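You operate a simulated robot arm through the tools that you are given. There is no shell and no other tool. Be economical: measure what you need, move in short steps, check, and stop when the job is done.

The job below is to be done with a simulated two-armed robot. You get a single attempt, and the scene is never put back.

## Task
On the top of the finishing bench, fold the flower cloth in half and then in half again.

Only the result counts: the job must be done as asked and must still hold three seconds after the hand-in. Knocking over, shifting, dropping, spilling or breaking anything else fails it. Flat cloth is picked up by pressing the open fingertips on it (5 to 10 N) and closing them slowly along it; thin cloth reads only 2 to 8 mm in the jaws.

## Robot
Two 6-joint arms with two-finger parallel grippers on one trunk, on a base that drives. Base frame: it is fixed to the floor where the robot stands at the start and does not move with it; the origin is under the middle of the robot, x ahead of it, y to its left, z up; the surface under the hand at the start is at about z = 900. Units: mm, degrees, N and s.
The left shoulder is at the start at [-77, 177, 832], the right one opposite. With the tool pointing down near the work surface each hand reaches from about 100 to 700 mm from the robot's upright axis, wherever it stands, measured 20 degrees to its own side. Places, roughly: top of the finishing bench [500, 0, 900]. Payload 1.57 kg a hand.
The TCP of each hand is the grasp point between the finger pads, 30 mm short of the fingertips. In the tool frame z runs along the fingers and y along their closing line. Largest opening 80 mm; finger width 17, thickness 12; the body of the gripper, 40 by 82 mm, starts 80 mm behind the TCP.
Orientation is that of the tool frame in the base frame, as a unit quaternion [x, y, z, w]. With the fingers straight down and closing along the base's y, the tool's x points along the base's -x, its y along +y and its z along -z.

## Interface
- The arms move only by the tool apply_moves. It takes "left_targets", "right_targets" or both (then of equal length, played together; a hand with none holds still); each is a list of rows, each a list of 7 numbers: the shift along the base's x, y, z in cm, then the turn, a rotation vector about the base's x, y, z in degrees, then the gripper command, from -1 (fully open) to 1 (shut), values between in proportion. In form: [[x, y, z, wx, wy, wz, jaw], ...]. A call has 1 to 10 rows; each row shifts and turns the commanded pose from where the row before left it. Rows are played at 5 a second. More than 50 mm and 8.6 degrees between two rows, or a gripper value outside its range, and nothing of the call is played. Where a pose cannot be reached the arm comes as near as it can. A force on the tool above 40 N (or 10 N above the force at the start of the call, whichever is more), or a blocked arm, ends the call early, and 0.2 s more pass. The fingers move at their own pace (about 72 mm/s each) and stop on an object; they squeeze with about 43 N. The grip force told is the motor's: it shows also when the fingers shut on nothing. Time passes only in rows, and 0.2 s behind the last, so rows that do not move let the fingers close. It gives the time, the measured TCP pose, the force on the tool (base axes), the opening and the grip force at its end, in the units of the frame above (readings bear some noise), with the torque about the TCP (base axes, N m) and any sound that the robot's microphone picked up, and new pictures: "show" is both (left out), scene, wrist or none (wrist: the cameras of the hands that moved).
- Cameras (640 x 400 px; columns grow to the right, rows downward): "scene" is now at [36, 4.5, 1553.6]; the picture's right is [0.06, -1.00, 0.00], its down [-0.75, -0.05, -0.66] and it looks along [0.66, 0.04, -0.75] (base axes); focal length 296 px, centre (320, 200). "left" rides on the left gripper at [72, 7, -122] in its tool frame; the picture's right is [-0.09, 1.00, 0.00], its down [-0.84, -0.08, -0.54] and it looks along [-0.54, -0.05, 0.84] (tool axes); focal length 238 px, centre (320, 200). "right" rides on the right gripper at [72, -7, -122] in its tool frame; the picture's right is [0.09, 1.00, 0.00], its down [-0.84, 0.08, -0.54] and it looks along [-0.54, 0.05, 0.84] (tool axes); focal length 238 px, centre (320, 200). There is no depth. A picture from a camera that has moved, and an enlarged one, comes with that camera's place and axes in the base frame and with its lens.
- slide_trunk(by): slides the trunk up (or, below 0, down) by that many mm; the arms and the scene camera ride with it, the base frame stays. It gives what a move gives, with no picture.
- steer(legs): drives the robot by 1 to 6 legs, each [ahead, left, turn to the left] in mm, mm and degrees, along the robot's own axes; the way and the turn of a leg run together, so that a leg with both is an arc; at most 1500 mm and 180 degrees a leg. The arms and the cameras ride along, it lands a little off, and it stops where it bumps. It gives what a move gives, and a new picture of the scene camera.
- pan_tilt(pan, tilt): turns the head with the scene camera to pan (to the left, within 143 degrees either way) and tilt (down, from -29 to 69), counted from straight ahead of the robot. It gives what a move gives, and a new picture of the scene camera.
- enlarge(camera, box): a new picture of the part [left, top, right, bottom] of that camera's present view, enlarged. It takes no simulated time.
- hand_in(): hands the job in; it is judged then, once.

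Go step by step. Nothing tells you exact positions but the pictures and the camera data: compare them with the known pose of the tool, close in by small moves and look again before you grip or let go. The budget is 120 turns and 260 pictures, counting those below and the enlarged ones. Unless the task says otherwise, let go and move clear before handing in, and close with one line.

The tools are called after "Call:" as a command line: name --argument value ..., lists and objects as JSON in quotes. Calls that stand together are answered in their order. apply_moves: Moves the arms, as the interface text tells. Its arguments: {"type":"object","properties":{"left_targets":{"type":"array","items":{"type":"array","items":{"type":"number"}}},"right_targets":{"type":"array","items":{"type":"array","items":{"type":"number"}}},"show":{"type":"string","enum":["both","scene","wrist","none"]}},"required":[]} The other tools are called the same way: slide_trunk (by) slides the trunk up or down; steer (legs) drives the base; pan_tilt (pan, tilt) turns the head that bears the scene camera; enlarge (camera, box) takes an enlarged picture of a part of a camera's view; hand_in () hands the job in.

At the start:

```text
time: 0.0
left_position: [532.6, 174.4, 1088.8]
left_ee_rot: [0.0, 1.0, 0.0, 0.0]
left_ft_force: [-0.3, 0.0, -0.2]
left_torque: [0.0, -0.01, -0.04]
left_gripper_width: 80.0
left_grasp_force: 0.0
right_position: [387.4, -144.7, 1132.4]
right_ee_rot: [0.0, 1.0, 0.001, 0.0]
right_ft_force: [-0.3, -0.1, -0.5]
right_torque: [0.0, 0.04, -0.01]
right_gripper_width: 80.0
right_grasp_force: 0.1
trunk travel left (down, up): [-275.0, 53.0]
robot x, y, heading: [0.3, -1.8, -0.1]
head pan, tilt: [3.7, 48.7]
```

scene: 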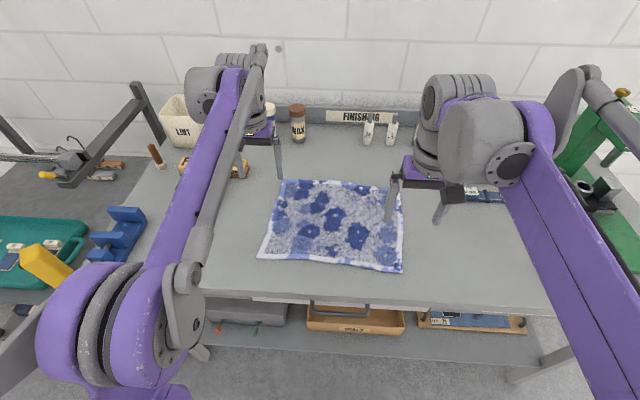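
right: 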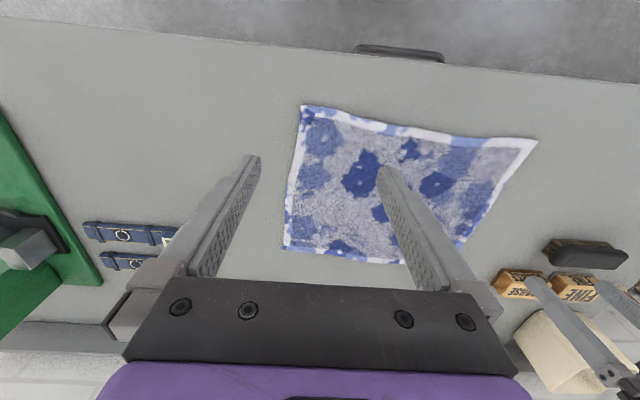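
left: 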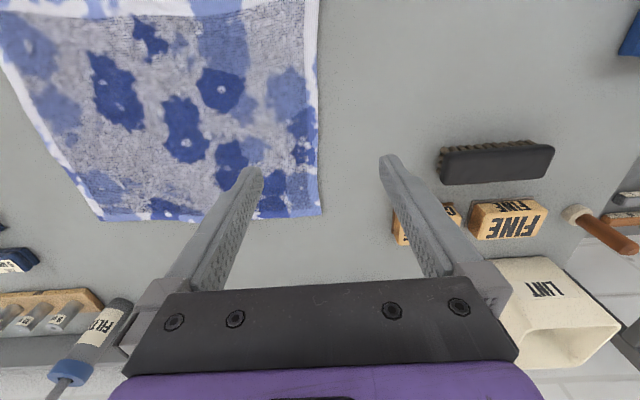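

The cloth lies on the bench at roughly x 390–690 and y -210 to 185. I'll take a closer look at its corners and at the gap between base and bench.

Call:
enlarge --camera "scene" --box '[230, 150, 430, 290]'

Call:
pan_tilt --pan 0 --tilt 65

```text
2.86 times, centred on (330, 220) of scene
camera zoom: at [36.0, 4.5, 1553.6], right [0.06, -1.0, 0.0], down [-0.75, -0.05, -0.66], along [0.66, 0.04, -0.75], focal length 847 px, centre (291, 143)
```

zoom: 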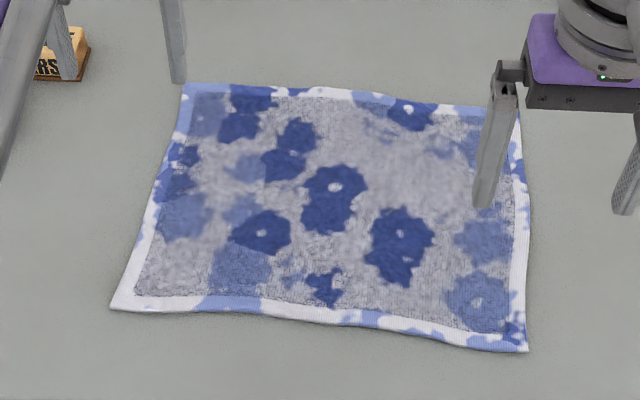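

```text
time: 0.8
left_position: [531.8, 175.9, 1090.3]
left_ee_rot: [0.0, 1.0, 0.001, 0.001]
left_ft_force: [0.0, -0.2, 0.5]
left_torque: [0.03, 0.01, 0.0]
left_gripper_width: 80.0
left_grasp_force: 0.1
right_position: [388.0, -143.6, 1132.1]
right_ee_rot: [0.0, 1.0, 0.0, 0.0]
right_ft_force: [-0.9, -0.3, 0.0]
right_torque: [0.04, 0.01, 0.03]
right_gripper_width: 79.9
right_grasp_force: 0.2
trunk travel left (down, up): [-275.0, 53.0]
robot x, y, heading: [0.5, 3.0, -0.1]
head pan, tilt: [0.0, 65.0]
camera scene: at [18.7, -0.5, 1533.8], right [0.0, -1.0, 0.0], down [-0.91, 0.0, -0.42], along [0.42, 0.0, -0.91], focal length 296 px, centre (320, 200)
```

scene: 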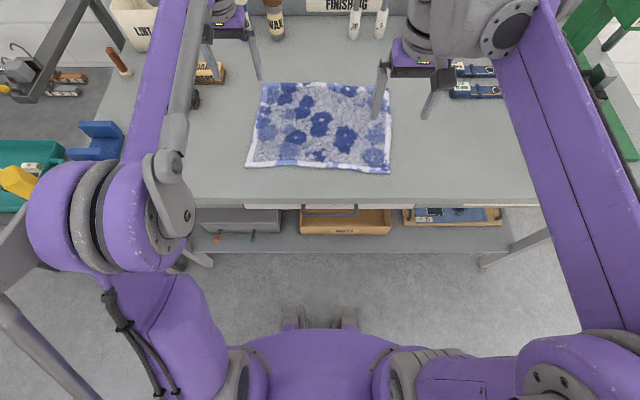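

There is clear room in front of the base, so I'll drive 80 mm ahead to bring the far edge within comfortable reach.

Call:
steer --legs '[[80, 0, 0]]'

```text
time: 1.9
left_position: [611.8, 176.1, 1089.4]
left_ee_rot: [0.0, 1.0, 0.0, 0.0]
left_ft_force: [0.0, -0.6, -0.1]
left_torque: [-0.01, 0.02, 0.0]
left_gripper_width: 80.1
left_grasp_force: 0.0
right_position: [466.5, -144.8, 1133.2]
right_ee_rot: [0.001, 1.0, 0.0, 0.0]
right_ft_force: [0.1, -0.5, -0.3]
right_torque: [-0.02, 0.01, 0.02]
right_gripper_width: 80.1
right_grasp_force: 0.0
trunk travel left (down, up): [-275.0, 53.0]
robot x, y, heading: [77.4, -3.0, -0.0]
head pan, tilt: [0.0, 65.0]
camera scene: at [98.2, -0.5, 1533.7], right [0.0, -1.0, 0.0], down [-0.91, 0.0, -0.42], along [0.42, 0.0, -0.91], focal length 296 px, centre (320, 200)
```

scene: 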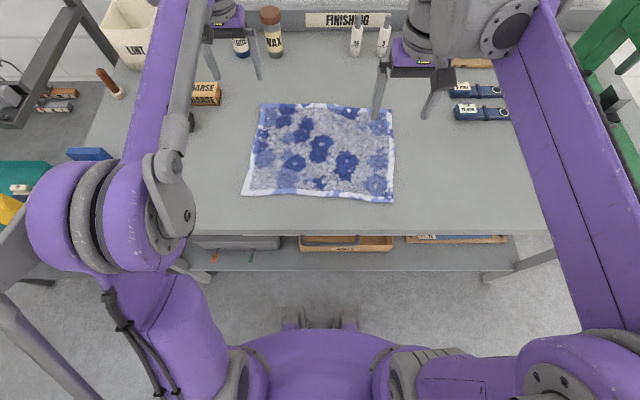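

Now I'll move both hands above the near corners with the jaws partly closed.

Call:
apply_moves --left_targets '[[-4, -0.5, -2, 0, 0, 0, 0.4], [-4, -0.5, -2, 0, 0, 0, 0.4], [-4, -0.5, -2, 0, 0, 0, 0.4], [-4, -0.5, -2, 0, 0, 0, 0.4], [-4, -0.6, -2, 0, 0, 0, 0.4], [0, 0, 0, 0, 0, 0, 0.4]]' --right_targets '[[-1.4, 0, -2.86, 0, 0, 0, 0.4], [-1.4, 0, -2.86, 0, 0, 0, 0.4], [-1.4, 0, -2.86, 0, 0, 0, 0.4], [-1.4, 0, -2.86, 0, 0, 0, 0.4], [-1.4, 0.2, -2.86, 0, 0, 0, 0.4], [0, 0, 0, 0, 0, 0, 0.4]]'

```text
time: 3.2
left_position: [413.5, 150.2, 988.3]
left_ee_rot: [0.0, 1.0, 0.0, 0.0]
left_ft_force: [-0.2, 0.0, 0.0]
left_torque: [0.0, -0.02, 0.0]
left_gripper_width: 24.0
left_grasp_force: 0.1
right_position: [397.8, -142.3, 989.4]
right_ee_rot: [0.0, 1.0, 0.0, 0.0]
right_ft_force: [-1.1, -0.1, -1.0]
right_torque: [0.0, 0.04, 0.02]
right_gripper_width: 24.0
right_grasp_force: 0.0
trunk travel left (down, up): [-275.0, 53.0]
robot x, y, heading: [78.0, 0.1, 0.3]
head pan, tilt: [0.0, 65.0]
camera scene: at [98.8, -0.5, 1533.8], right [0.0, -1.0, 0.0], down [-0.91, 0.0, -0.42], along [0.42, 0.0, -0.91], focal length 296 px, centre (320, 200)
camera right: at [325.9, -150.2, 1112.4], right [-0.09, 1.0, 0.0], down [0.84, 0.08, 0.54], along [0.54, 0.05, -0.84], focal length 238 px, centre (320, 200)
camera left: at [341.3, 156.5, 1110.1], right [0.09, 1.0, 0.0], down [0.84, -0.08, 0.54], along [0.54, -0.05, -0.84], focal length 238 px, centre (320, 200)
```

scene: 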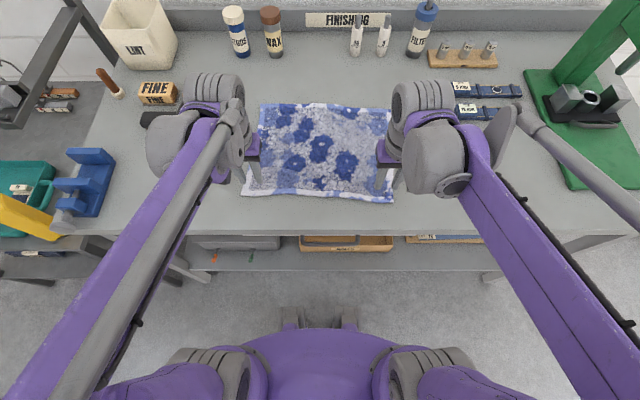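
right: 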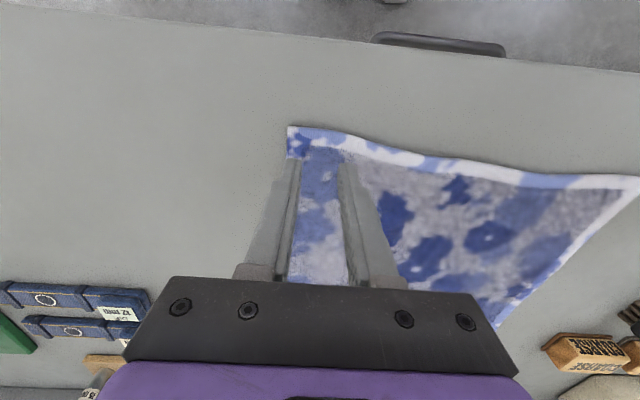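
left: 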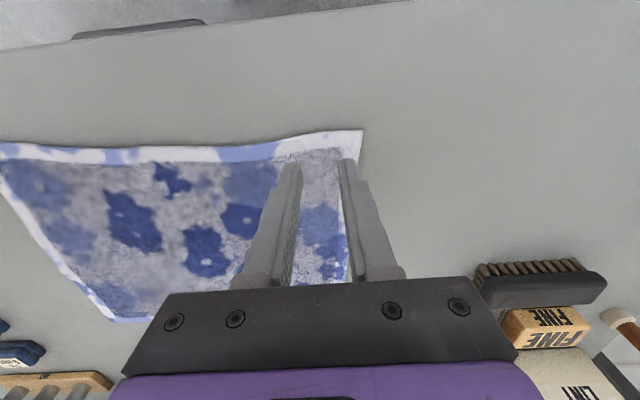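

The wrist views put the corners at about (388,-173) and (406,188). I'll shift both hands slightly inward and lower to just above the cloth.

Call:
apply_moves --left_targets '[[0.8, 0.7, -1.5, 0, 0, 0, 0.4], [0, 0, -2, 0, 0, 0, 0.4], [0, 0, -1.2, 0, 0, 0, 0.4]]' --right_targets '[[1.4, 0, -1.5, 0, 0, 0, 0.4], [0, 0, -2, 0, 0, 0, 0.4], [0, 0, -1.3, 0, 0, 0, 0.4]]' --show "wrist"

```text
time: 4.0
left_position: [420.0, 157.5, 942.9]
left_ee_rot: [0.001, 1.0, 0.0, 0.0]
left_ft_force: [0.2, 0.2, 0.8]
left_torque: [0.01, -0.02, 0.01]
left_gripper_width: 24.2
left_grasp_force: 0.0
right_position: [411.1, -142.4, 941.7]
right_ee_rot: [0.0, 1.0, 0.0, -0.001]
right_ft_force: [0.4, -0.1, 0.8]
right_torque: [-0.03, 0.03, -0.02]
right_gripper_width: 24.0
right_grasp_force: 0.1
trunk travel left (down, up): [-275.0, 53.0]
robot x, y, heading: [77.2, -2.2, -0.1]
head pan, tilt: [0.0, 65.0]
camera right: at [339.4, -150.0, 1064.7], right [-0.09, 1.0, 0.0], down [0.84, 0.08, 0.54], along [0.54, 0.05, -0.84], focal length 238 px, centre (320, 200)
camera left: at [348.3, 163.8, 1063.5], right [0.09, 1.0, 0.0], down [0.84, -0.08, 0.54], along [0.54, -0.05, -0.84], focal length 238 px, centre (320, 200)
```

right: 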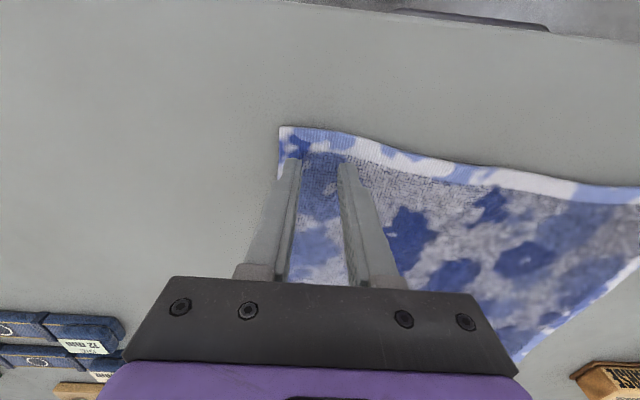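
left: 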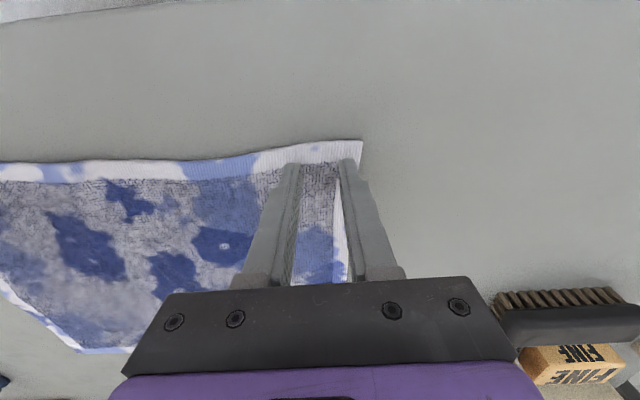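

Both pairs of fingers sit over the hem corners. I'll lower them gently until they touch.

Call:
apply_moves --left_targets '[[0, -0.4, -0.5, 0, 0, 0, 0.4], [0, 0, -0.4, 0, 0, 0, 0.4], [0, 0, -0.3, 0, 0, 0, 0.4]]' --right_targets '[[0, 0, -0.5, 0, 0, 0, 0.4], [0, 0, -0.4, 0, 0, 0, 0.4], [0, 0, -0.2, 0, 0, 0, 0.4]]' --show "none"

```text
time: 4.8
left_position: [418.6, 153.0, 933.3]
left_ee_rot: [0.0, 1.0, -0.001, 0.001]
left_ft_force: [0.3, 0.6, 36.1]
left_torque: [0.05, 0.0, 0.03]
left_gripper_width: 24.2
left_grasp_force: 0.0
right_position: [411.3, -141.7, 932.7]
right_ee_rot: [0.0, 1.0, -0.001, 0.001]
right_ft_force: [4.8, 1.2, 17.9]
right_torque: [-0.03, -0.11, 0.0]
right_gripper_width: 23.9
right_grasp_force: 0.1
trunk travel left (down, up): [-275.0, 53.0]
robot x, y, heading: [75.8, 1.9, -0.3]
head pan, tilt: [0.0, 65.0]
```

The press is too hard (36 N and 18 N), so I'll ease off to about 7 N.

Call:
apply_moves --left_targets '[[0, 0, 0.18, 0, 0, 0, 0.4]]' --right_targets '[[0, 0, 0.08, 0, 0, 0, 0.4]]' --show "none"

```text
time: 5.2
left_position: [417.7, 153.3, 933.7]
left_ee_rot: [0.0, 1.0, 0.0, 0.001]
left_ft_force: [4.2, -0.4, 21.3]
left_torque: [0.06, -0.11, -0.04]
left_gripper_width: 24.1
left_grasp_force: 0.1
right_position: [410.6, -141.7, 932.4]
right_ee_rot: [0.0, 1.0, -0.001, 0.001]
right_ft_force: [5.1, -0.3, 25.3]
right_torque: [-0.01, -0.12, 0.03]
right_gripper_width: 24.0
right_grasp_force: 0.0
trunk travel left (down, up): [-275.0, 53.0]
robot x, y, heading: [81.2, -2.5, 0.1]
head pan, tilt: [0.0, 65.0]
```

Call:
apply_moves --left_targets '[[0, 0, 0.15, 0, 0, 0, 0.4], [0, 0, 0, 0, 0, 0, 0.4]]' --right_targets '[[0, 0, 0.2, 0, 0, 0, 0.4], [0, 0, 0, 0, 0, 0, 0.4]]' --show "none"

```text
time: 5.8
left_position: [418.9, 153.4, 932.7]
left_ee_rot: [0.0, 1.0, 0.0, 0.0]
left_ft_force: [0.8, 0.2, 6.7]
left_torque: [0.02, -0.03, 0.01]
left_gripper_width: 23.8
left_grasp_force: 0.0
right_position: [410.7, -142.7, 933.8]
right_ee_rot: [0.0, 1.0, 0.001, -0.001]
right_ft_force: [0.8, -0.7, 5.6]
right_torque: [-0.03, -0.01, 0.03]
right_gripper_width: 23.9
right_grasp_force: 0.1
trunk travel left (down, up): [-275.0, 53.0]
robot x, y, heading: [81.0, -0.5, 0.2]
head pan, tilt: [0.0, 65.0]
```

The force is now 6–7 N on each hand. I'll close both slowly.

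Call:
apply_moves --left_targets '[[0, 0, 0, 0, 0, 0, 0.48], [0, 0, 0, 0, 0, 0, 0.56], [0, 0, 0, 0, 0, 0, 0.64], [0, 0, 0, 0, 0, 0, 0.72], [0, 0, 0, 0, 0, 0, 0.8], [0, 0, 0, 0, 0, 0, 0.88], [0, 0, 0, 0, 0, 0, 0.95], [0, 0, 0, 0, 0, 0, 1], [0, 0, 0, 0, 0, 0, 1], [0, 0, 0, 0, 0, 0, 1]]' --right_targets '[[0, 0, 0, 0, 0, 0, 0.48], [0, 0, 0, 0, 0, 0, 0.56], [0, 0, 0, 0, 0, 0, 0.64], [0, 0, 0, 0, 0, 0, 0.72], [0, 0, 0, 0, 0, 0, 0.8], [0, 0, 0, 0, 0, 0, 0.88], [0, 0, 0, 0, 0, 0, 0.95], [0, 0, 0, 0, 0, 0, 1], [0, 0, 0, 0, 0, 0, 1], [0, 0, 0, 0, 0, 0, 1]]' --show "wrist"

```text
time: 8.1
left_position: [418.9, 152.4, 933.5]
left_ee_rot: [0.0, 1.0, -0.001, 0.0]
left_ft_force: [-0.2, -7.8, 4.7]
left_torque: [-0.25, 0.02, 0.02]
left_gripper_width: 2.8
left_grasp_force: 24.6
right_position: [411.4, -143.2, 933.5]
right_ee_rot: [-0.001, 1.0, 0.0, 0.0]
right_ft_force: [-0.4, 8.1, 2.0]
right_torque: [0.17, -0.04, -0.04]
right_gripper_width: 3.4
right_grasp_force: 24.2
trunk travel left (down, up): [-275.0, 53.0]
robot x, y, heading: [78.6, 1.2, 0.2]
head pan, tilt: [0.0, 65.0]
camera right: at [338.7, -149.7, 1056.4], right [-0.09, 1.0, 0.0], down [0.84, 0.08, 0.54], along [0.54, 0.05, -0.84], focal length 238 px, centre (320, 200)
camera left: at [347.9, 159.1, 1055.3], right [0.09, 1.0, 0.0], down [0.84, -0.08, 0.54], along [0.54, -0.05, -0.84], focal length 238 px, centre (320, 200)
```

right: 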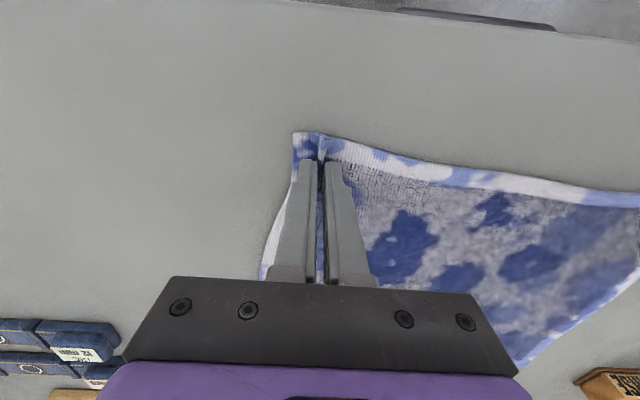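
left: 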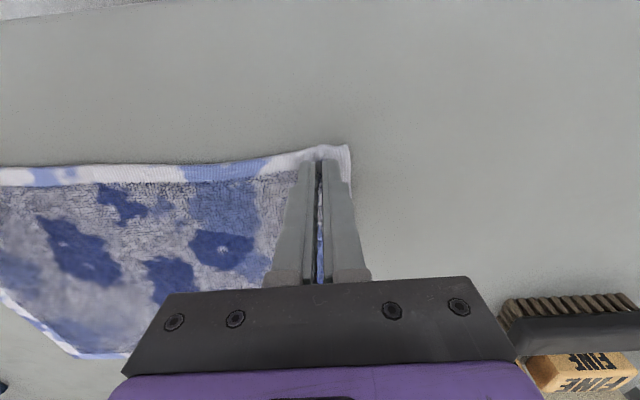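

Both corners are pinched at about 3 mm. I'll lift them along an arc toward the far edge, tilting the fingers as they go, and stop halfway to look.

Call:
apply_moves --left_targets '[[0.3, -0.12, 1.6, 0, 2, 0, 1], [0.54, -0.12, 1.5, 0, 2, 0, 1], [0.9, -0.12, 1.4, 0, 2, 0, 1], [1.07, -0.12, 1.35, 0, 2, 0, 1], [1.4, -0.12, 1.15, 0, 2, 0, 1], [1.57, -0.12, 1.02, 0, 2, 0, 1], [1.8, -0.12, 0.75, 0, 2, 0, 1], [1.88, -0.12, 0.62, 0, 2, 0, 1], [2.03, -0.12, 0.3, 0, 2, 0, 1], [2.04, -0.12, 0.13, 0, 2, 0, 1]]' --right_targets '[[0.28, -0.12, 1.6, 0, 2, 0, 1], [0.52, -0.12, 1.5, 0, 2, 0, 1], [0.87, -0.12, 1.4, 0, 2, 0, 1], [1.03, -0.12, 1.35, 0, 2, 0, 1], [1.35, -0.12, 1.15, 0, 2, 0, 1], [1.5, -0.12, 1.02, 0, 2, 0, 1], [1.73, -0.12, 0.75, 0, 2, 0, 1], [1.8, -0.12, 0.62, 0, 2, 0, 1], [1.95, -0.12, 0.3, 0, 2, 0, 1], [1.96, -0.12, 0.13, 0, 2, 0, 1]]'

```text
time: 10.2
left_position: [557.4, 139.7, 1031.4]
left_ee_rot: [-0.001, 0.985, -0.001, -0.174]
left_ft_force: [-0.1, -6.7, 0.5]
left_torque: [-0.16, 0.01, 0.1]
left_gripper_width: 2.8
left_grasp_force: 24.4
right_position: [541.6, -154.3, 1030.9]
right_ee_rot: [0.0, 0.985, 0.0, -0.174]
right_ft_force: [0.8, 6.6, -0.8]
right_torque: [0.15, -0.01, -0.1]
right_gripper_width: 3.7
right_grasp_force: 24.7
trunk travel left (down, up): [-275.0, 53.0]
robot x, y, heading: [76.2, -2.9, 0.0]
head pan, tilt: [0.0, 65.0]
camera scene: at [100.1, -0.6, 1533.8], right [0.0, -1.0, 0.0], down [-0.91, 0.0, -0.42], along [0.42, 0.0, -0.91], focal length 296 px, centre (320, 200)
camera right: at [517.0, -162.4, 1171.2], right [-0.09, 1.0, 0.03], down [0.97, 0.08, 0.22], along [0.22, 0.05, -0.97], focal length 238 px, centre (320, 200)
camera left: at [531.6, 146.4, 1170.4], right [0.09, 1.0, -0.03], down [0.97, -0.08, 0.22], along [0.22, -0.05, -0.97], focal length 238 px, centre (320, 200)
```

scene: 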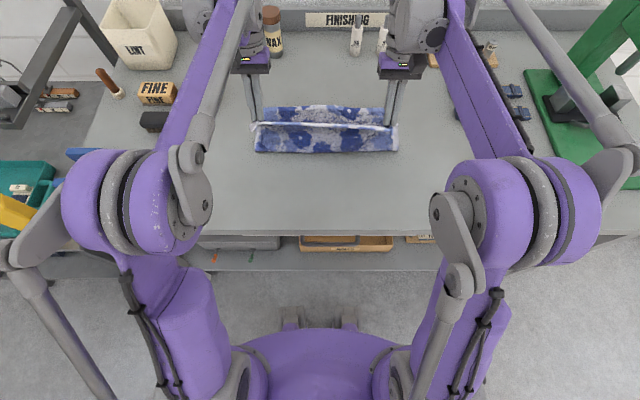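
right: 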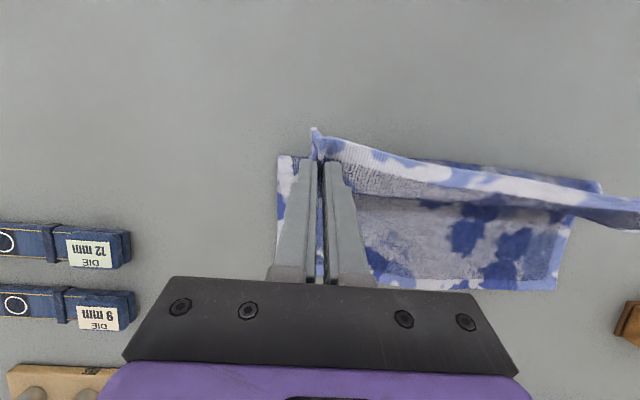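
left: 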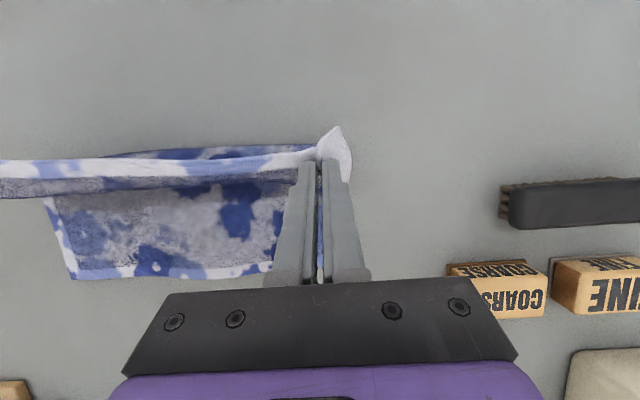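

The sheet is held taut and upright and the far half hasn't moved. I'll continue the arc down toward the far edge.

Call:
apply_moves --left_targets '[[1.95, -0.09, -0.2, 0, 2.5, 0, 1], [1.92, -0.09, -0.38, 0, 2.5, 0, 1], [1.8, -0.09, -0.6, 0, 2.5, 0, 1], [1.72, -0.09, -0.85, 0, 2.5, 0, 1], [1.5, -0.09, -1.05, 0, 2.5, 0, 1], [1.32, -0.09, -1.2, 0, 2.5, 0, 1], [1.05, -0.09, -1.3, 0, 2.5, 0, 1], [0.8, -0.09, -1.35, 0, 2.5, 0, 1], [0.5, -0.09, -1.2, 0, 2.5, 0, 1], [0.25, -0.09, -0.6, 0, 2.5, 0, 1]]' --right_targets '[[1.95, -0.12, -0.2, 0, 2.5, 0, 1], [1.92, -0.12, -0.38, 0, 2.5, 0, 1], [1.8, -0.12, -0.6, 0, 2.5, 0, 1], [1.72, -0.12, -0.85, 0, 2.5, 0, 1], [1.5, -0.12, -1.05, 0, 2.5, 0, 1], [1.32, -0.12, -1.2, 0, 2.5, 0, 1], [1.05, -0.12, -1.3, 0, 2.5, 0, 1], [0.8, -0.12, -1.35, 0, 2.5, 0, 1], [0.5, -0.12, -1.2, 0, 2.5, 0, 1], [0.25, -0.12, -0.6, 0, 2.5, 0, 1]]'

```text
time: 11.3
left_position: [630.6, 135.9, 1010.2]
left_ee_rot: [0.0, 0.969, -0.003, -0.245]
left_ft_force: [4.6, -9.3, -10.5]
left_torque: [0.16, 0.55, 0.13]
left_gripper_width: 2.7
left_grasp_force: 24.2
left hand out of reach, approached as far as the arm can: row 5
right_position: [612.1, -157.8, 1013.5]
right_ee_rot: [-0.001, 0.967, 0.001, -0.255]
right_ft_force: [0.8, 7.0, -0.1]
right_torque: [0.14, -0.04, -0.11]
right_gripper_width: 3.8
right_grasp_force: 24.3
trunk travel left (down, up): [-275.0, 53.0]
robot x, y, heading: [79.8, 3.4, 0.0]
head pan, tilt: [0.0, 65.0]
stopped in row 5 (left hand): the force on the tool passed its limit at 122 N (the readings are from after the stop); the commanded pose is now the measured one
camera scene: at [99.7, -0.5, 1533.9], right [0.0, -1.0, 0.0], down [-0.91, 0.0, -0.42], along [0.42, 0.0, -0.91], focal length 296 px, centre (320, 200)
camera right: at [611.3, -165.7, 1155.6], right [-0.08, 1.0, 0.05], down [1.0, 0.08, 0.06], along [0.06, 0.05, -1.0], focal length 238 px, centre (320, 200)
camera left: at [626.5, 142.8, 1152.2], right [0.08, 1.0, -0.05], down [0.99, -0.08, 0.08], along [0.07, -0.05, -1.0], focal length 238 px, centre (320, 200)
```

scene: 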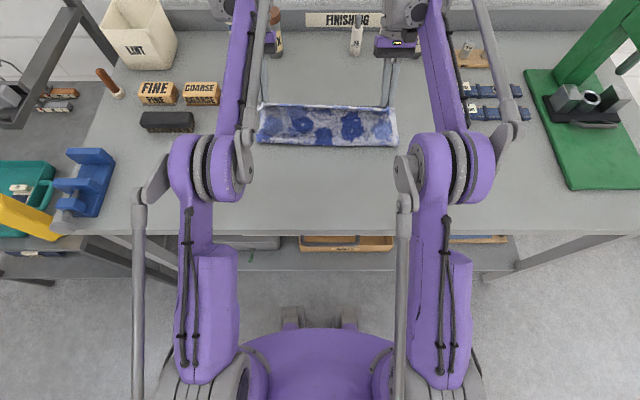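
right: 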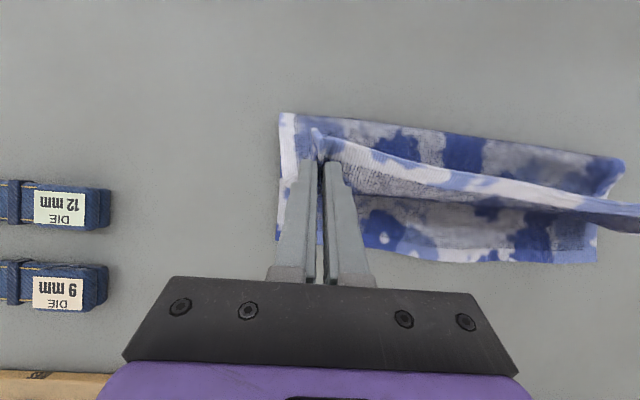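
left: 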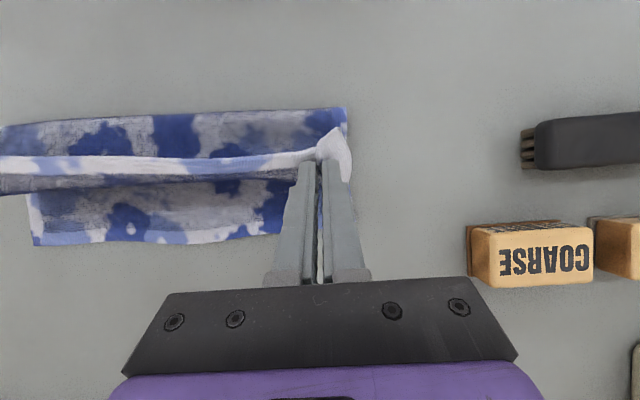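

The left hand hit something at 122 N. I need to see whether it touched the bottles.

Call:
enlarge --camera "scene" --box '[200, 0, 440, 150]'

Call:
pan_tilt --pan 0 --tilt 50

```text
2.67 times, centred on (320, 75) of scene
camera zoom: at [99.7, -0.5, 1533.9], right [0.0, -1.0, 0.0], down [-0.91, 0.0, -0.42], along [0.42, 0.0, -0.91], focal length 790 px, centre (320, 533)
```

zoom: 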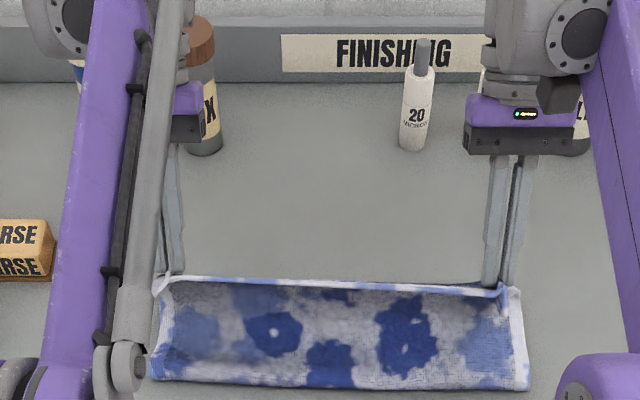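

```text
time: 12.0
left_position: [630.5, 137.3, 1011.2]
left_ee_rot: [0.0, 0.969, -0.002, -0.245]
left_ft_force: [3.0, -12.7, -18.8]
left_torque: [0.56, 0.13, 0.18]
left_gripper_width: 2.8
left_grasp_force: 23.4
right_position: [612.0, -158.5, 1014.5]
right_ee_rot: [0.0, 0.967, 0.0, -0.254]
right_ft_force: [1.0, 7.7, -0.7]
right_torque: [0.19, 0.03, -0.15]
right_gripper_width: 3.6
right_grasp_force: 24.5
trunk travel left (down, up): [-275.0, 53.0]
robot x, y, heading: [80.4, -2.1, -0.2]
head pan, tilt: [0.0, 50.0]
camera scene: at [114.2, -0.5, 1551.8], right [0.0, -1.0, 0.0], down [-0.77, 0.0, -0.64], along [0.64, 0.0, -0.77], focal length 296 px, centre (320, 200)
```

scene: 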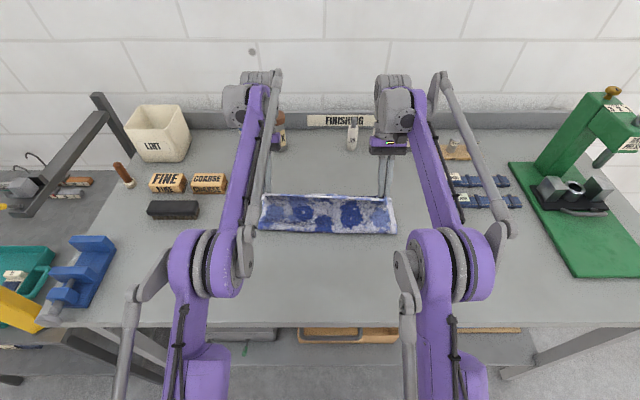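

Call:
enlarge --camera "scene" --box '[200, 60, 420, 240]'

Call:
enlarge --camera "left" --box '[0, 0, 640, 400]'

```text
2.22 times, centred on (310, 150) of scene
camera zoom: at [114.2, -0.5, 1551.8], right [0.0, -1.0, 0.0], down [-0.77, 0.0, -0.64], along [0.64, 0.0, -0.77], focal length 659 px, centre (342, 311)
```

zoom: 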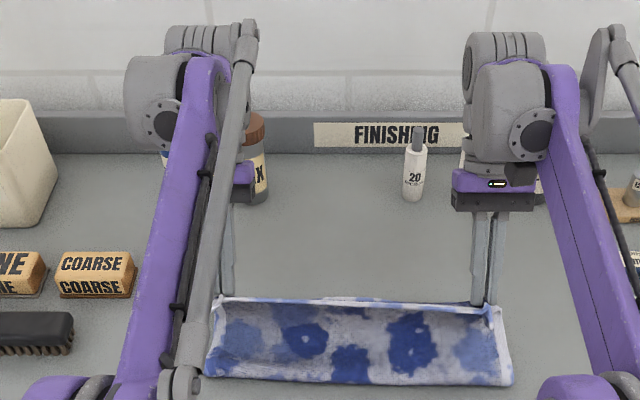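

```text
1.00 times, centred on (320, 200) of left (not enlarged: the box is as wide or as high as the picture)
camera zoom: at [625.1, 143.4, 1152.4], right [0.08, 1.0, -0.05], down [0.99, -0.08, 0.08], along [0.07, -0.05, -1.0], focal length 238 px, centre (320, 200)
```

zoom: 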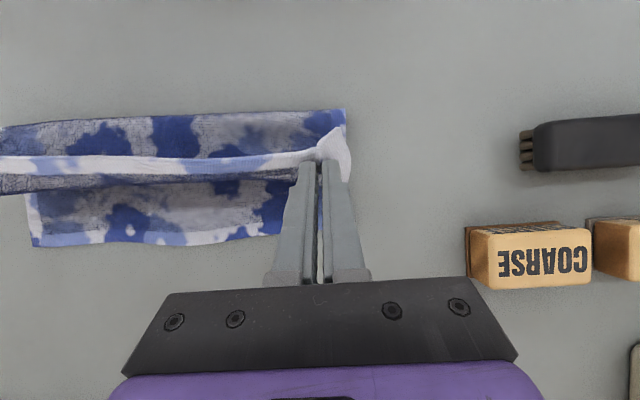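

The bottles look unmoved, so the left wrist is probably jamming against its own forearm at this tilt. I'll take some tilt back and see if the load clears.

Call:
apply_moves --left_targets '[[-0.15, 0, 0.1, 0, -3, 0, 1], [-0.15, 0, 0.1, 0, -3, 0, 1], [-0.1, 0, 0.05, 0, -2.4, 0, 1]]' --show "none"

```text
time: 12.8
left_position: [625.8, 136.2, 1014.1]
left_ee_rot: [0.0, 0.985, -0.001, -0.175]
left_ft_force: [0.0, -7.3, 0.3]
left_torque: [-0.21, 0.02, 0.12]
left_gripper_width: 2.7
left_grasp_force: 24.0
right_position: [612.6, -158.8, 1014.7]
right_ee_rot: [0.0, 0.967, -0.001, -0.254]
right_ft_force: [0.3, 8.1, 0.4]
right_torque: [0.21, -0.01, -0.13]
right_gripper_width: 3.6
right_grasp_force: 24.7
trunk travel left (down, up): [-275.0, 53.0]
robot x, y, heading: [79.1, -2.3, -0.2]
head pan, tilt: [0.0, 50.0]
```

The load is gone. I'll continue in small steps at about 20° of tilt.

Call:
apply_moves --left_targets '[[1.1, -0.08, -0.8, 0, 0, 0, 1], [1.0, -0.08, -1.0, 0, 0, 0, 1], [0.9, -0.08, -1.2, 0, -0.5, 0, 1], [0.7, -0.08, -1.2, 0, -0.5, 0, 1]]' --right_targets '[[1.0, -0.15, -0.8, 0, -2, 0, 1], [0.95, -0.15, -1.0, 0, -2, 0, 1], [0.85, -0.15, -1.2, 0, -2, 0, 1], [0.65, -0.15, -1.2, 0, -2, 0, 1]]'

```text
time: 13.8
left_position: [663.0, 132.6, 971.8]
left_ee_rot: [0.0, 0.986, -0.001, -0.165]
left_ft_force: [-0.5, -9.8, 0.0]
left_torque: [-0.28, 0.03, 0.14]
left_gripper_width: 2.9
left_grasp_force: 24.1
right_position: [647.6, -163.8, 972.3]
right_ee_rot: [0.0, 0.982, 0.001, -0.187]
right_ft_force: [0.1, 10.8, -0.7]
right_torque: [0.24, -0.02, -0.14]
right_gripper_width: 3.7
right_grasp_force: 24.8
trunk travel left (down, up): [-275.0, 53.0]
robot x, y, heading: [77.4, 1.5, 0.1]
head pan, tilt: [0.0, 50.0]
camera scene: at [114.5, -0.5, 1551.9], right [0.0, -1.0, 0.0], down [-0.77, 0.0, -0.64], along [0.64, 0.0, -0.77], focal length 296 px, centre (320, 200)
camera right: at [624.7, -171.9, 1112.3], right [-0.09, 1.0, 0.03], down [0.98, 0.08, 0.2], along [0.19, 0.05, -0.98], focal length 238 px, centre (320, 200)
camera left: at [635.3, 139.9, 1110.0], right [0.09, 1.0, -0.03], down [0.97, -0.08, 0.24], along [0.23, -0.05, -0.97], focal length 238 px, centre (320, 200)
```

scene: 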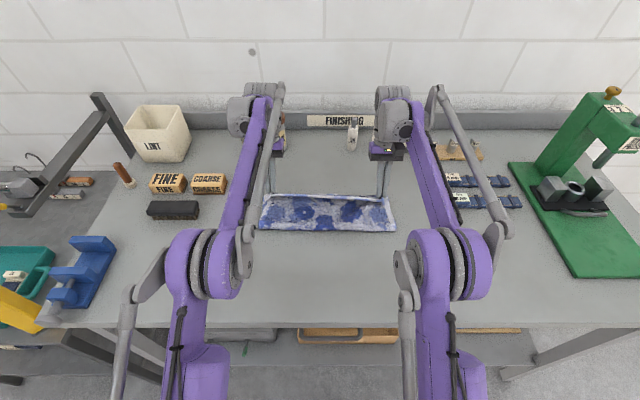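
right: 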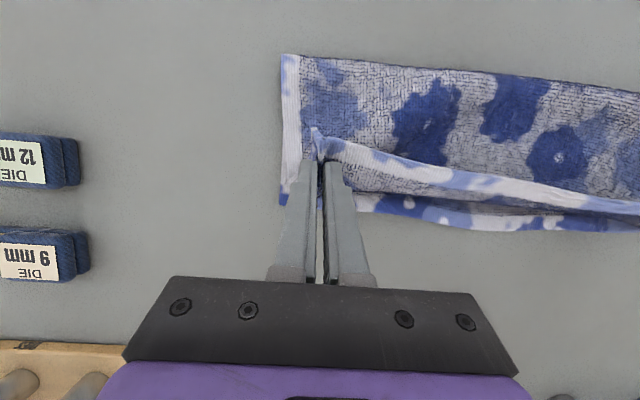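
left: 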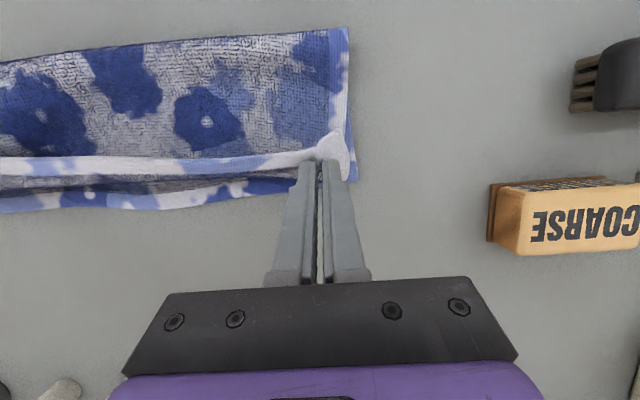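

Tips are about 40 mm above the cloth and close to the far edge. I'll lower the last stretch.

Call:
apply_moves --left_targets '[[0.4, 0, -1.0, 0, 0, 0, 1], [0.3, 0, -1.0, 0, 0, 0, 1], [0.1, 0, -0.9, 0, 0, 0, 1]]' --right_targets '[[0.5, 0, -1.0, 0, 0, 0, 1], [0.4, 0, -1.0, 0, 0, 0, 1], [0.2, 0, -0.9, 0, 0, 0, 1]]'

```text
time: 14.6
left_position: [670.2, 133.3, 943.4]
left_ee_rot: [-0.001, 0.986, -0.002, -0.166]
left_ft_force: [-1.2, -9.4, 2.0]
left_torque: [-0.29, 0.08, 0.13]
left_gripper_width: 3.0
left_grasp_force: 24.1
right_position: [657.3, -164.8, 943.3]
right_ee_rot: [-0.001, 0.982, 0.0, -0.186]
right_ft_force: [0.0, 9.9, 1.6]
right_torque: [0.25, 0.02, -0.14]
right_gripper_width: 3.6
right_grasp_force: 24.7
trunk travel left (down, up): [-275.0, 53.0]
robot x, y, heading: [81.1, -0.4, 0.1]
head pan, tilt: [0.0, 50.0]
camera scene: at [113.8, -0.4, 1551.9], right [0.0, -1.0, 0.0], down [-0.77, 0.0, -0.64], along [0.64, 0.0, -0.77], focal length 296 px, centre (320, 200)
camera right: at [634.9, -172.1, 1083.8], right [-0.09, 1.0, 0.03], down [0.98, 0.08, 0.2], along [0.19, 0.05, -0.98], focal length 238 px, centre (320, 200)
camera left: at [643.3, 140.3, 1081.4], right [0.09, 1.0, -0.03], down [0.97, -0.08, 0.24], along [0.23, -0.05, -0.97], focal length 238 px, centre (320, 200)
```

scene: 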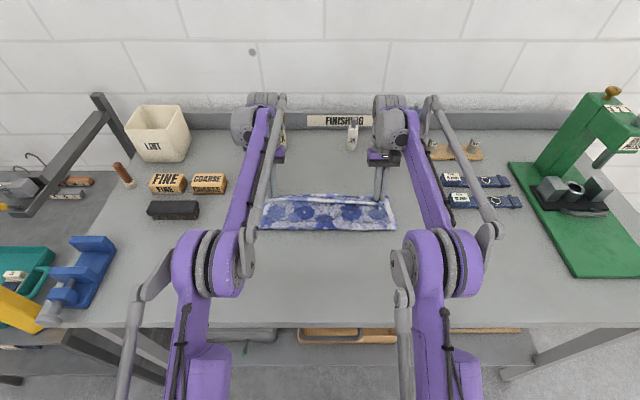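
right: 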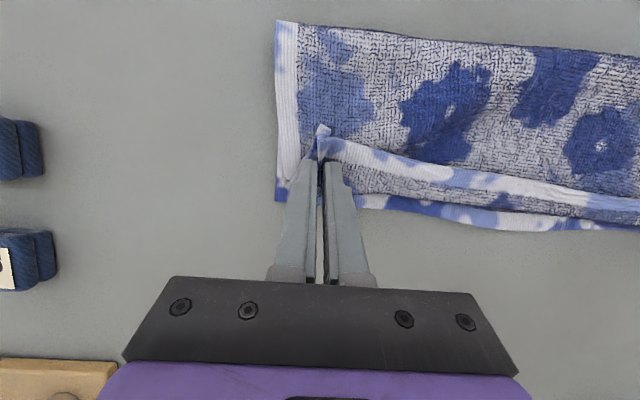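
left: 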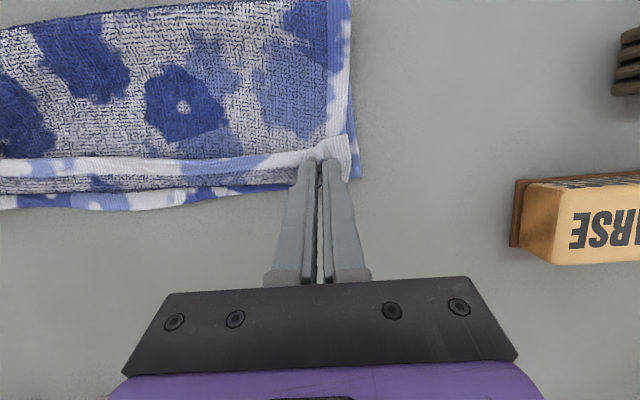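

The sheet is laid down, with the gripped hem turned back on itself. I'll lower 2 mm, open the jaws slowly and see how the hem settles.

Call:
apply_moves --left_targets '[[0, 0, -0.2, 0, 0, 0, 1], [0, 0, 0, 0, 0, 0, 0.85], [0, 0, 0, 0, 0, 0, 0.7], [0, 0, 0, 0, 0, 0, 0.55], [0, 0, 0, 0, 0, 0, 0.4], [0, 0, 0.6, 0, 0, 0, 0.4], [0.3, 0, 1.5, 0, 0, 0, 0.4], [0.5, 0, 2, 0, 0, 0, 0.4], [0, 0, 2, 0, 0, 0, 0.4], [0, 0, 2, 0, 0, 0, 0.4]]' --right_targets '[[0, 0, -0.2, 0, 0, 0, 1], [0, 0, 0, 0, 0, 0, 0.85], [0, 0, 0, 0, 0, 0, 0.7], [0, 0, 0, 0, 0, 0, 0.55], [0, 0, 0, 0, 0, 0, 0.4], [0, 0, 0.6, 0, 0, 0, 0.4], [0.3, 0, 1.5, 0, 0, 0, 0.4], [0.5, 0, 2, 0, 0, 0, 0.4], [0, 0, 2, 0, 0, 0, 0.4], [0, 0, 2, 0, 0, 0, 0.4]]'

```text
time: 16.8
left_position: [670.2, 134.8, 999.5]
left_ee_rot: [0.0, 0.986, -0.001, -0.165]
left_ft_force: [1.4, 0.8, 0.0]
left_torque: [0.01, 0.03, -0.01]
left_gripper_width: 23.9
left_grasp_force: 0.0
left hand out of reach, approached as far as the arm can: row 8, 9, 10
right_position: [654.1, -165.0, 1017.3]
right_ee_rot: [-0.001, 0.982, 0.0, -0.187]
right_ft_force: [0.9, 0.5, -0.8]
right_torque: [0.01, -0.01, -0.01]
right_gripper_width: 24.2
right_grasp_force: 0.0
right hand out of reach, approached as far as the arm can: row 9, 10
trunk travel left (down, up): [-275.0, 53.0]
robot x, y, heading: [77.9, 0.4, -0.0]
head pan, tilt: [0.0, 50.0]
camera scene: at [114.5, -0.4, 1551.9], right [0.0, -1.0, 0.0], down [-0.77, 0.0, -0.64], along [0.64, 0.0, -0.77], focal length 296 px, centre (320, 200)
camera right: at [632.1, -172.5, 1158.0], right [-0.09, 1.0, 0.03], down [0.98, 0.08, 0.2], along [0.19, 0.05, -0.98], focal length 238 px, centre (320, 200)
camera left: at [642.1, 141.0, 1137.7], right [0.09, 1.0, -0.03], down [0.97, -0.08, 0.24], along [0.23, -0.05, -0.97], focal length 238 px, centre (320, 200)
```

scene: 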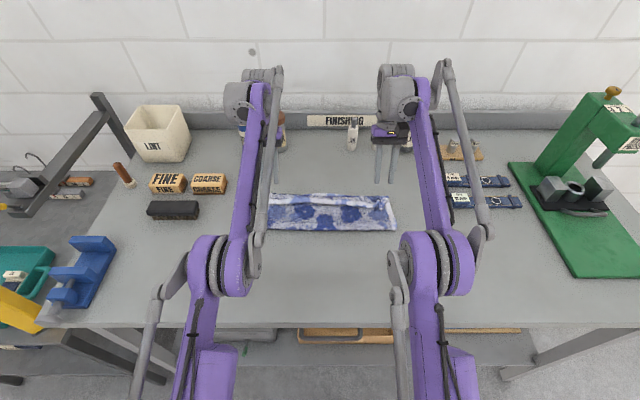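
right: 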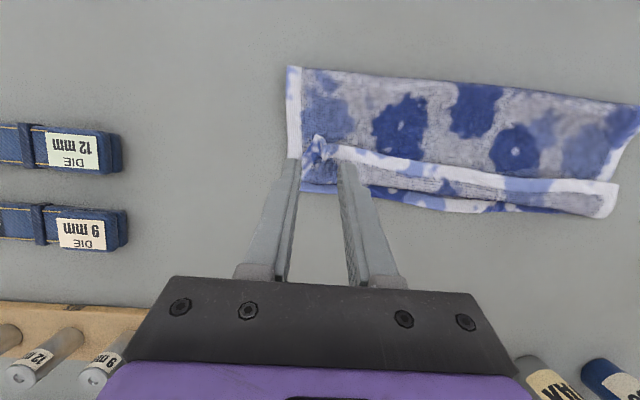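
left: 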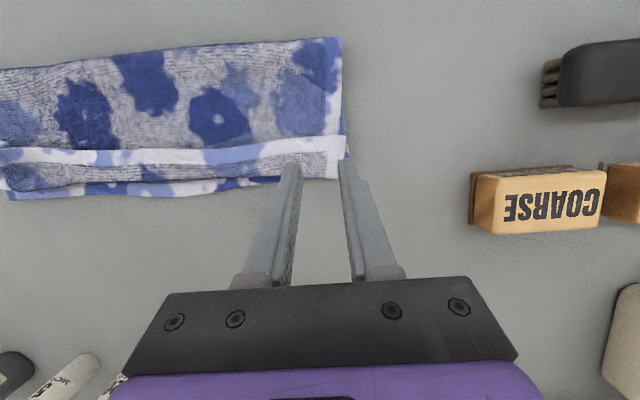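

I'll pull both hands back and level them for a clear view of the strip.

Call:
apply_moves --left_targets '[[-3, 0.5, 0, 0, -5, 0, 0.4], [-3, 1, 0, 0, -5, 0, 0.4], [-4, 2, 0, 0, -5, 0, 0.4], [-4, 2, 1, 0, -4, 0, 0.4], [-4, 2, 1, 0, 0, 0, 0.4], [-4, 2, 1, 0, 0, 0, 0.4]]' --right_targets '[[-3, -0.5, 0, 0, -5.5, 0, 0.4], [-3, -1, 0, 0, -5.5, 0, 0.4], [-4, -2, 0, 0, -5.5, 0, 0.4], [-4, -2, 1, 0, -5, 0, 0.4], [-4, -2, 1, 0, 0, 0, 0.4], [-4, -2, 1, 0, 0, 0, 0.4]]'

Call:
enlarge --camera "scene" --box '[220, 160, 420, 260]'

```text
time: 18.2
left_position: [649.2, 235.4, 1004.0]
left_ee_rot: [0.0, 1.0, -0.002, -0.002]
left_ft_force: [0.0, -0.3, -0.4]
left_torque: [0.02, -0.02, -0.01]
left_gripper_width: 24.1
left_grasp_force: 0.1
left hand out of reach, approached as far as the arm can: row 2, 3, 4, 5, 6
right_position: [432.6, -259.6, 1048.0]
right_ee_rot: [-0.002, 1.0, 0.0, 0.001]
right_ft_force: [-0.5, -0.3, 0.3]
right_torque: [-0.03, 0.03, -0.02]
right_gripper_width: 23.9
right_grasp_force: 0.1
trunk travel left (down, up): [-275.0, 53.0]
robot x, y, heading: [79.8, -0.7, 0.2]
head pan, tilt: [0.0, 50.0]
camera scene: at [112.2, 0.2, 1551.9], right [0.0, -1.0, 0.0], down [-0.77, 0.0, -0.64], along [0.64, 0.0, -0.77], focal length 296 px, centre (320, 200)
camera right: at [361.0, -267.2, 1169.9], right [-0.09, 1.0, 0.0], down [0.84, 0.08, 0.54], along [0.54, 0.05, -0.84], focal length 238 px, centre (320, 200)
camera left: at [577.8, 242.5, 1125.6], right [0.09, 1.0, 0.0], down [0.84, -0.08, 0.54], along [0.54, -0.05, -0.84], focal length 238 px, centre (320, 200)
```

scene: 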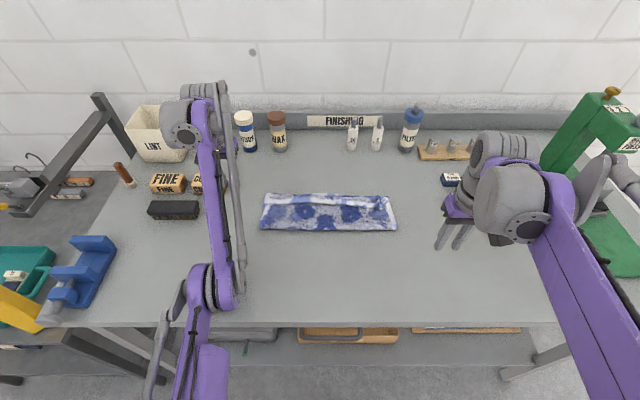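
right: 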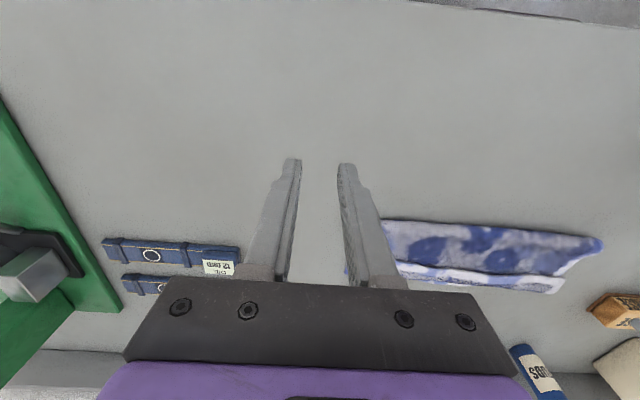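
left: 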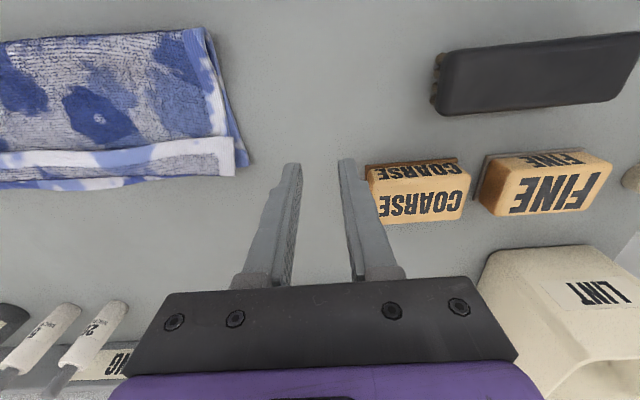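

```text
3.20 times, centred on (320, 210) of scene
camera zoom: at [112.2, 0.2, 1551.9], right [0.0, -1.0, 0.0], down [-0.77, 0.0, -0.64], along [0.64, 0.0, -0.77], focal length 949 px, centre (320, 168)
```

zoom: 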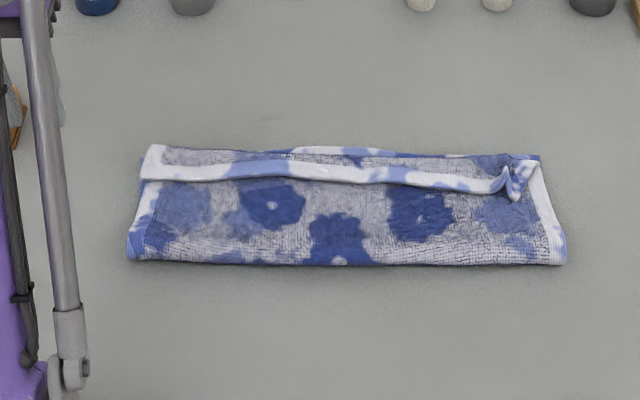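

The cloth is folded over, but a strip about 30 mm wide along the far edge is turned back on top. Before fixing that I'll free the left arm, which is stuck near a reach limit.

Call:
apply_moves --left_targets '[[0, -1, 2, 0, 0, 0, 0.4], [0, -1, 2, 0, 0, 0, 0.4], [-2, -1, 2, 0, 0, 0, 0.4], [-3, -1, 2, 0, 0, 0, 0.4]]' --show "scene"

```text
time: 19.2
left_position: [643.9, 195.5, 1091.3]
left_ee_rot: [0.0, 1.0, 0.0, -0.002]
left_ft_force: [0.2, -0.5, 0.2]
left_torque: [0.0, 0.0, 0.0]
left_gripper_width: 24.1
left_grasp_force: 0.1
left hand out of reach, approached as far as the arm can: row 3, 4
right_position: [435.0, -261.3, 1047.8]
right_ee_rot: [-0.001, 1.0, 0.0, 0.0]
right_ft_force: [-0.3, -0.3, 0.4]
right_torque: [-0.04, -0.02, 0.04]
right_gripper_width: 24.2
right_grasp_force: 0.0
trunk travel left (down, up): [-275.0, 53.0]
robot x, y, heading: [79.9, 4.4, 0.1]
head pan, tilt: [0.0, 50.0]
camera scene: at [113.6, -0.9, 1551.9], right [0.0, -1.0, 0.0], down [-0.77, 0.0, -0.64], along [0.64, 0.0, -0.77], focal length 296 px, centre (320, 200)
```

scene: 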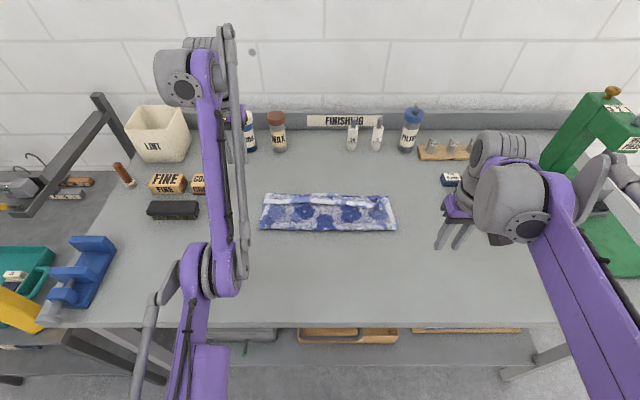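

The left arm won't retract in this wrist attitude. I'll test whether some yaw frees it.

Call:
apply_moves --left_targets '[[-1, 0, 0, 0, 0, 8, 0.4], [-1, 0, 0, 0, 0, 8, 0.4], [-1, 0, 0, 0, 0, 0, 0.4], [-1, 0, 0, 0, 0, 0, 0.4]]' --show "none"

```text
time: 20.2
left_position: [641.3, 198.3, 1100.9]
left_ee_rot: [-0.14, 0.99, -0.001, -0.002]
left_ft_force: [0.1, -0.3, 0.0]
left_torque: [0.0, 0.0, 0.05]
left_gripper_width: 24.0
left_grasp_force: 0.1
left hand out of reach, approached as far as the arm can: row 1, 2, 3, 4
right_position: [434.7, -260.8, 1047.5]
right_ee_rot: [0.001, 1.0, 0.0, -0.001]
right_ft_force: [-0.4, -0.9, 0.1]
right_torque: [-0.03, 0.01, 0.03]
right_gripper_width: 23.9
right_grasp_force: 0.0
trunk travel left (down, up): [-275.0, 53.0]
robot x, y, heading: [78.7, 0.9, -0.1]
head pan, tilt: [0.0, 50.0]
```

Yaw made no difference, so the arm seems to be stretched straight. I'll look at the left arm itself.

Call:
pan_tilt --pan 30 --tilt 50

```text
time: 21.2
left_position: [642.1, 196.8, 1100.7]
left_ee_rot: [-0.138, 0.99, 0.0, -0.001]
left_ft_force: [0.2, -0.4, 1.2]
left_torque: [0.0, -0.02, 0.03]
left_gripper_width: 23.8
left_grasp_force: 0.0
right_position: [434.9, -259.7, 1047.7]
right_ee_rot: [-0.001, 1.0, 0.0, -0.001]
right_ft_force: [0.8, -0.3, 0.9]
right_torque: [0.0, 0.01, -0.02]
right_gripper_width: 24.2
right_grasp_force: 0.1
trunk travel left (down, up): [-275.0, 53.0]
robot x, y, heading: [81.7, -3.2, -0.2]
head pan, tilt: [30.0, 50.0]
camera scene: at [103.9, 37.9, 1551.9], right [0.5, -0.87, 0.0], down [-0.66, -0.38, -0.64], along [0.56, 0.32, -0.77], focal length 296 px, centre (320, 200)
```

scene: 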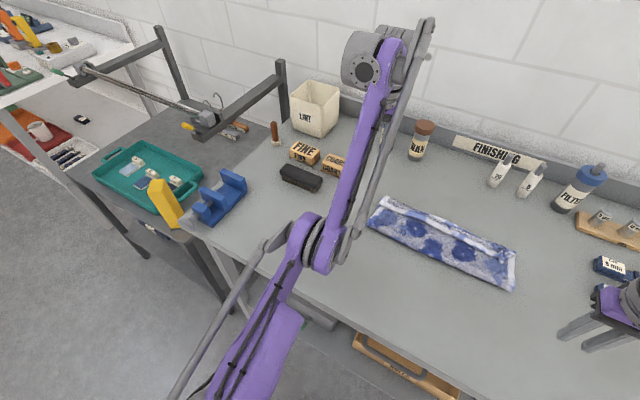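

Call:
apply_moves --left_targets '[[-2.5, 0, -3, 0, 0, -8, 0.4], [-2.5, 0, -3, 0, 0, -8, 0.4]]' --show "none"

```text
time: 21.8
left_position: [651.1, 201.2, 1050.1]
left_ee_rot: [0.001, 1.0, -0.001, -0.002]
left_ft_force: [0.3, -0.7, -0.4]
left_torque: [0.0, -0.01, 0.01]
left_gripper_width: 24.2
left_grasp_force: 0.0
left hand out of reach, approached as far as the arm can: row 1, 2
right_position: [435.1, -259.5, 1047.7]
right_ee_rot: [-0.001, 1.0, 0.0, 0.0]
right_ft_force: [-0.2, 0.8, 0.7]
right_torque: [0.0, -0.01, -0.01]
right_gripper_width: 24.0
right_grasp_force: 0.1
trunk travel left (down, up): [-275.0, 53.0]
robot x, y, heading: [76.5, 0.9, -0.1]
head pan, tilt: [30.0, 50.0]
```

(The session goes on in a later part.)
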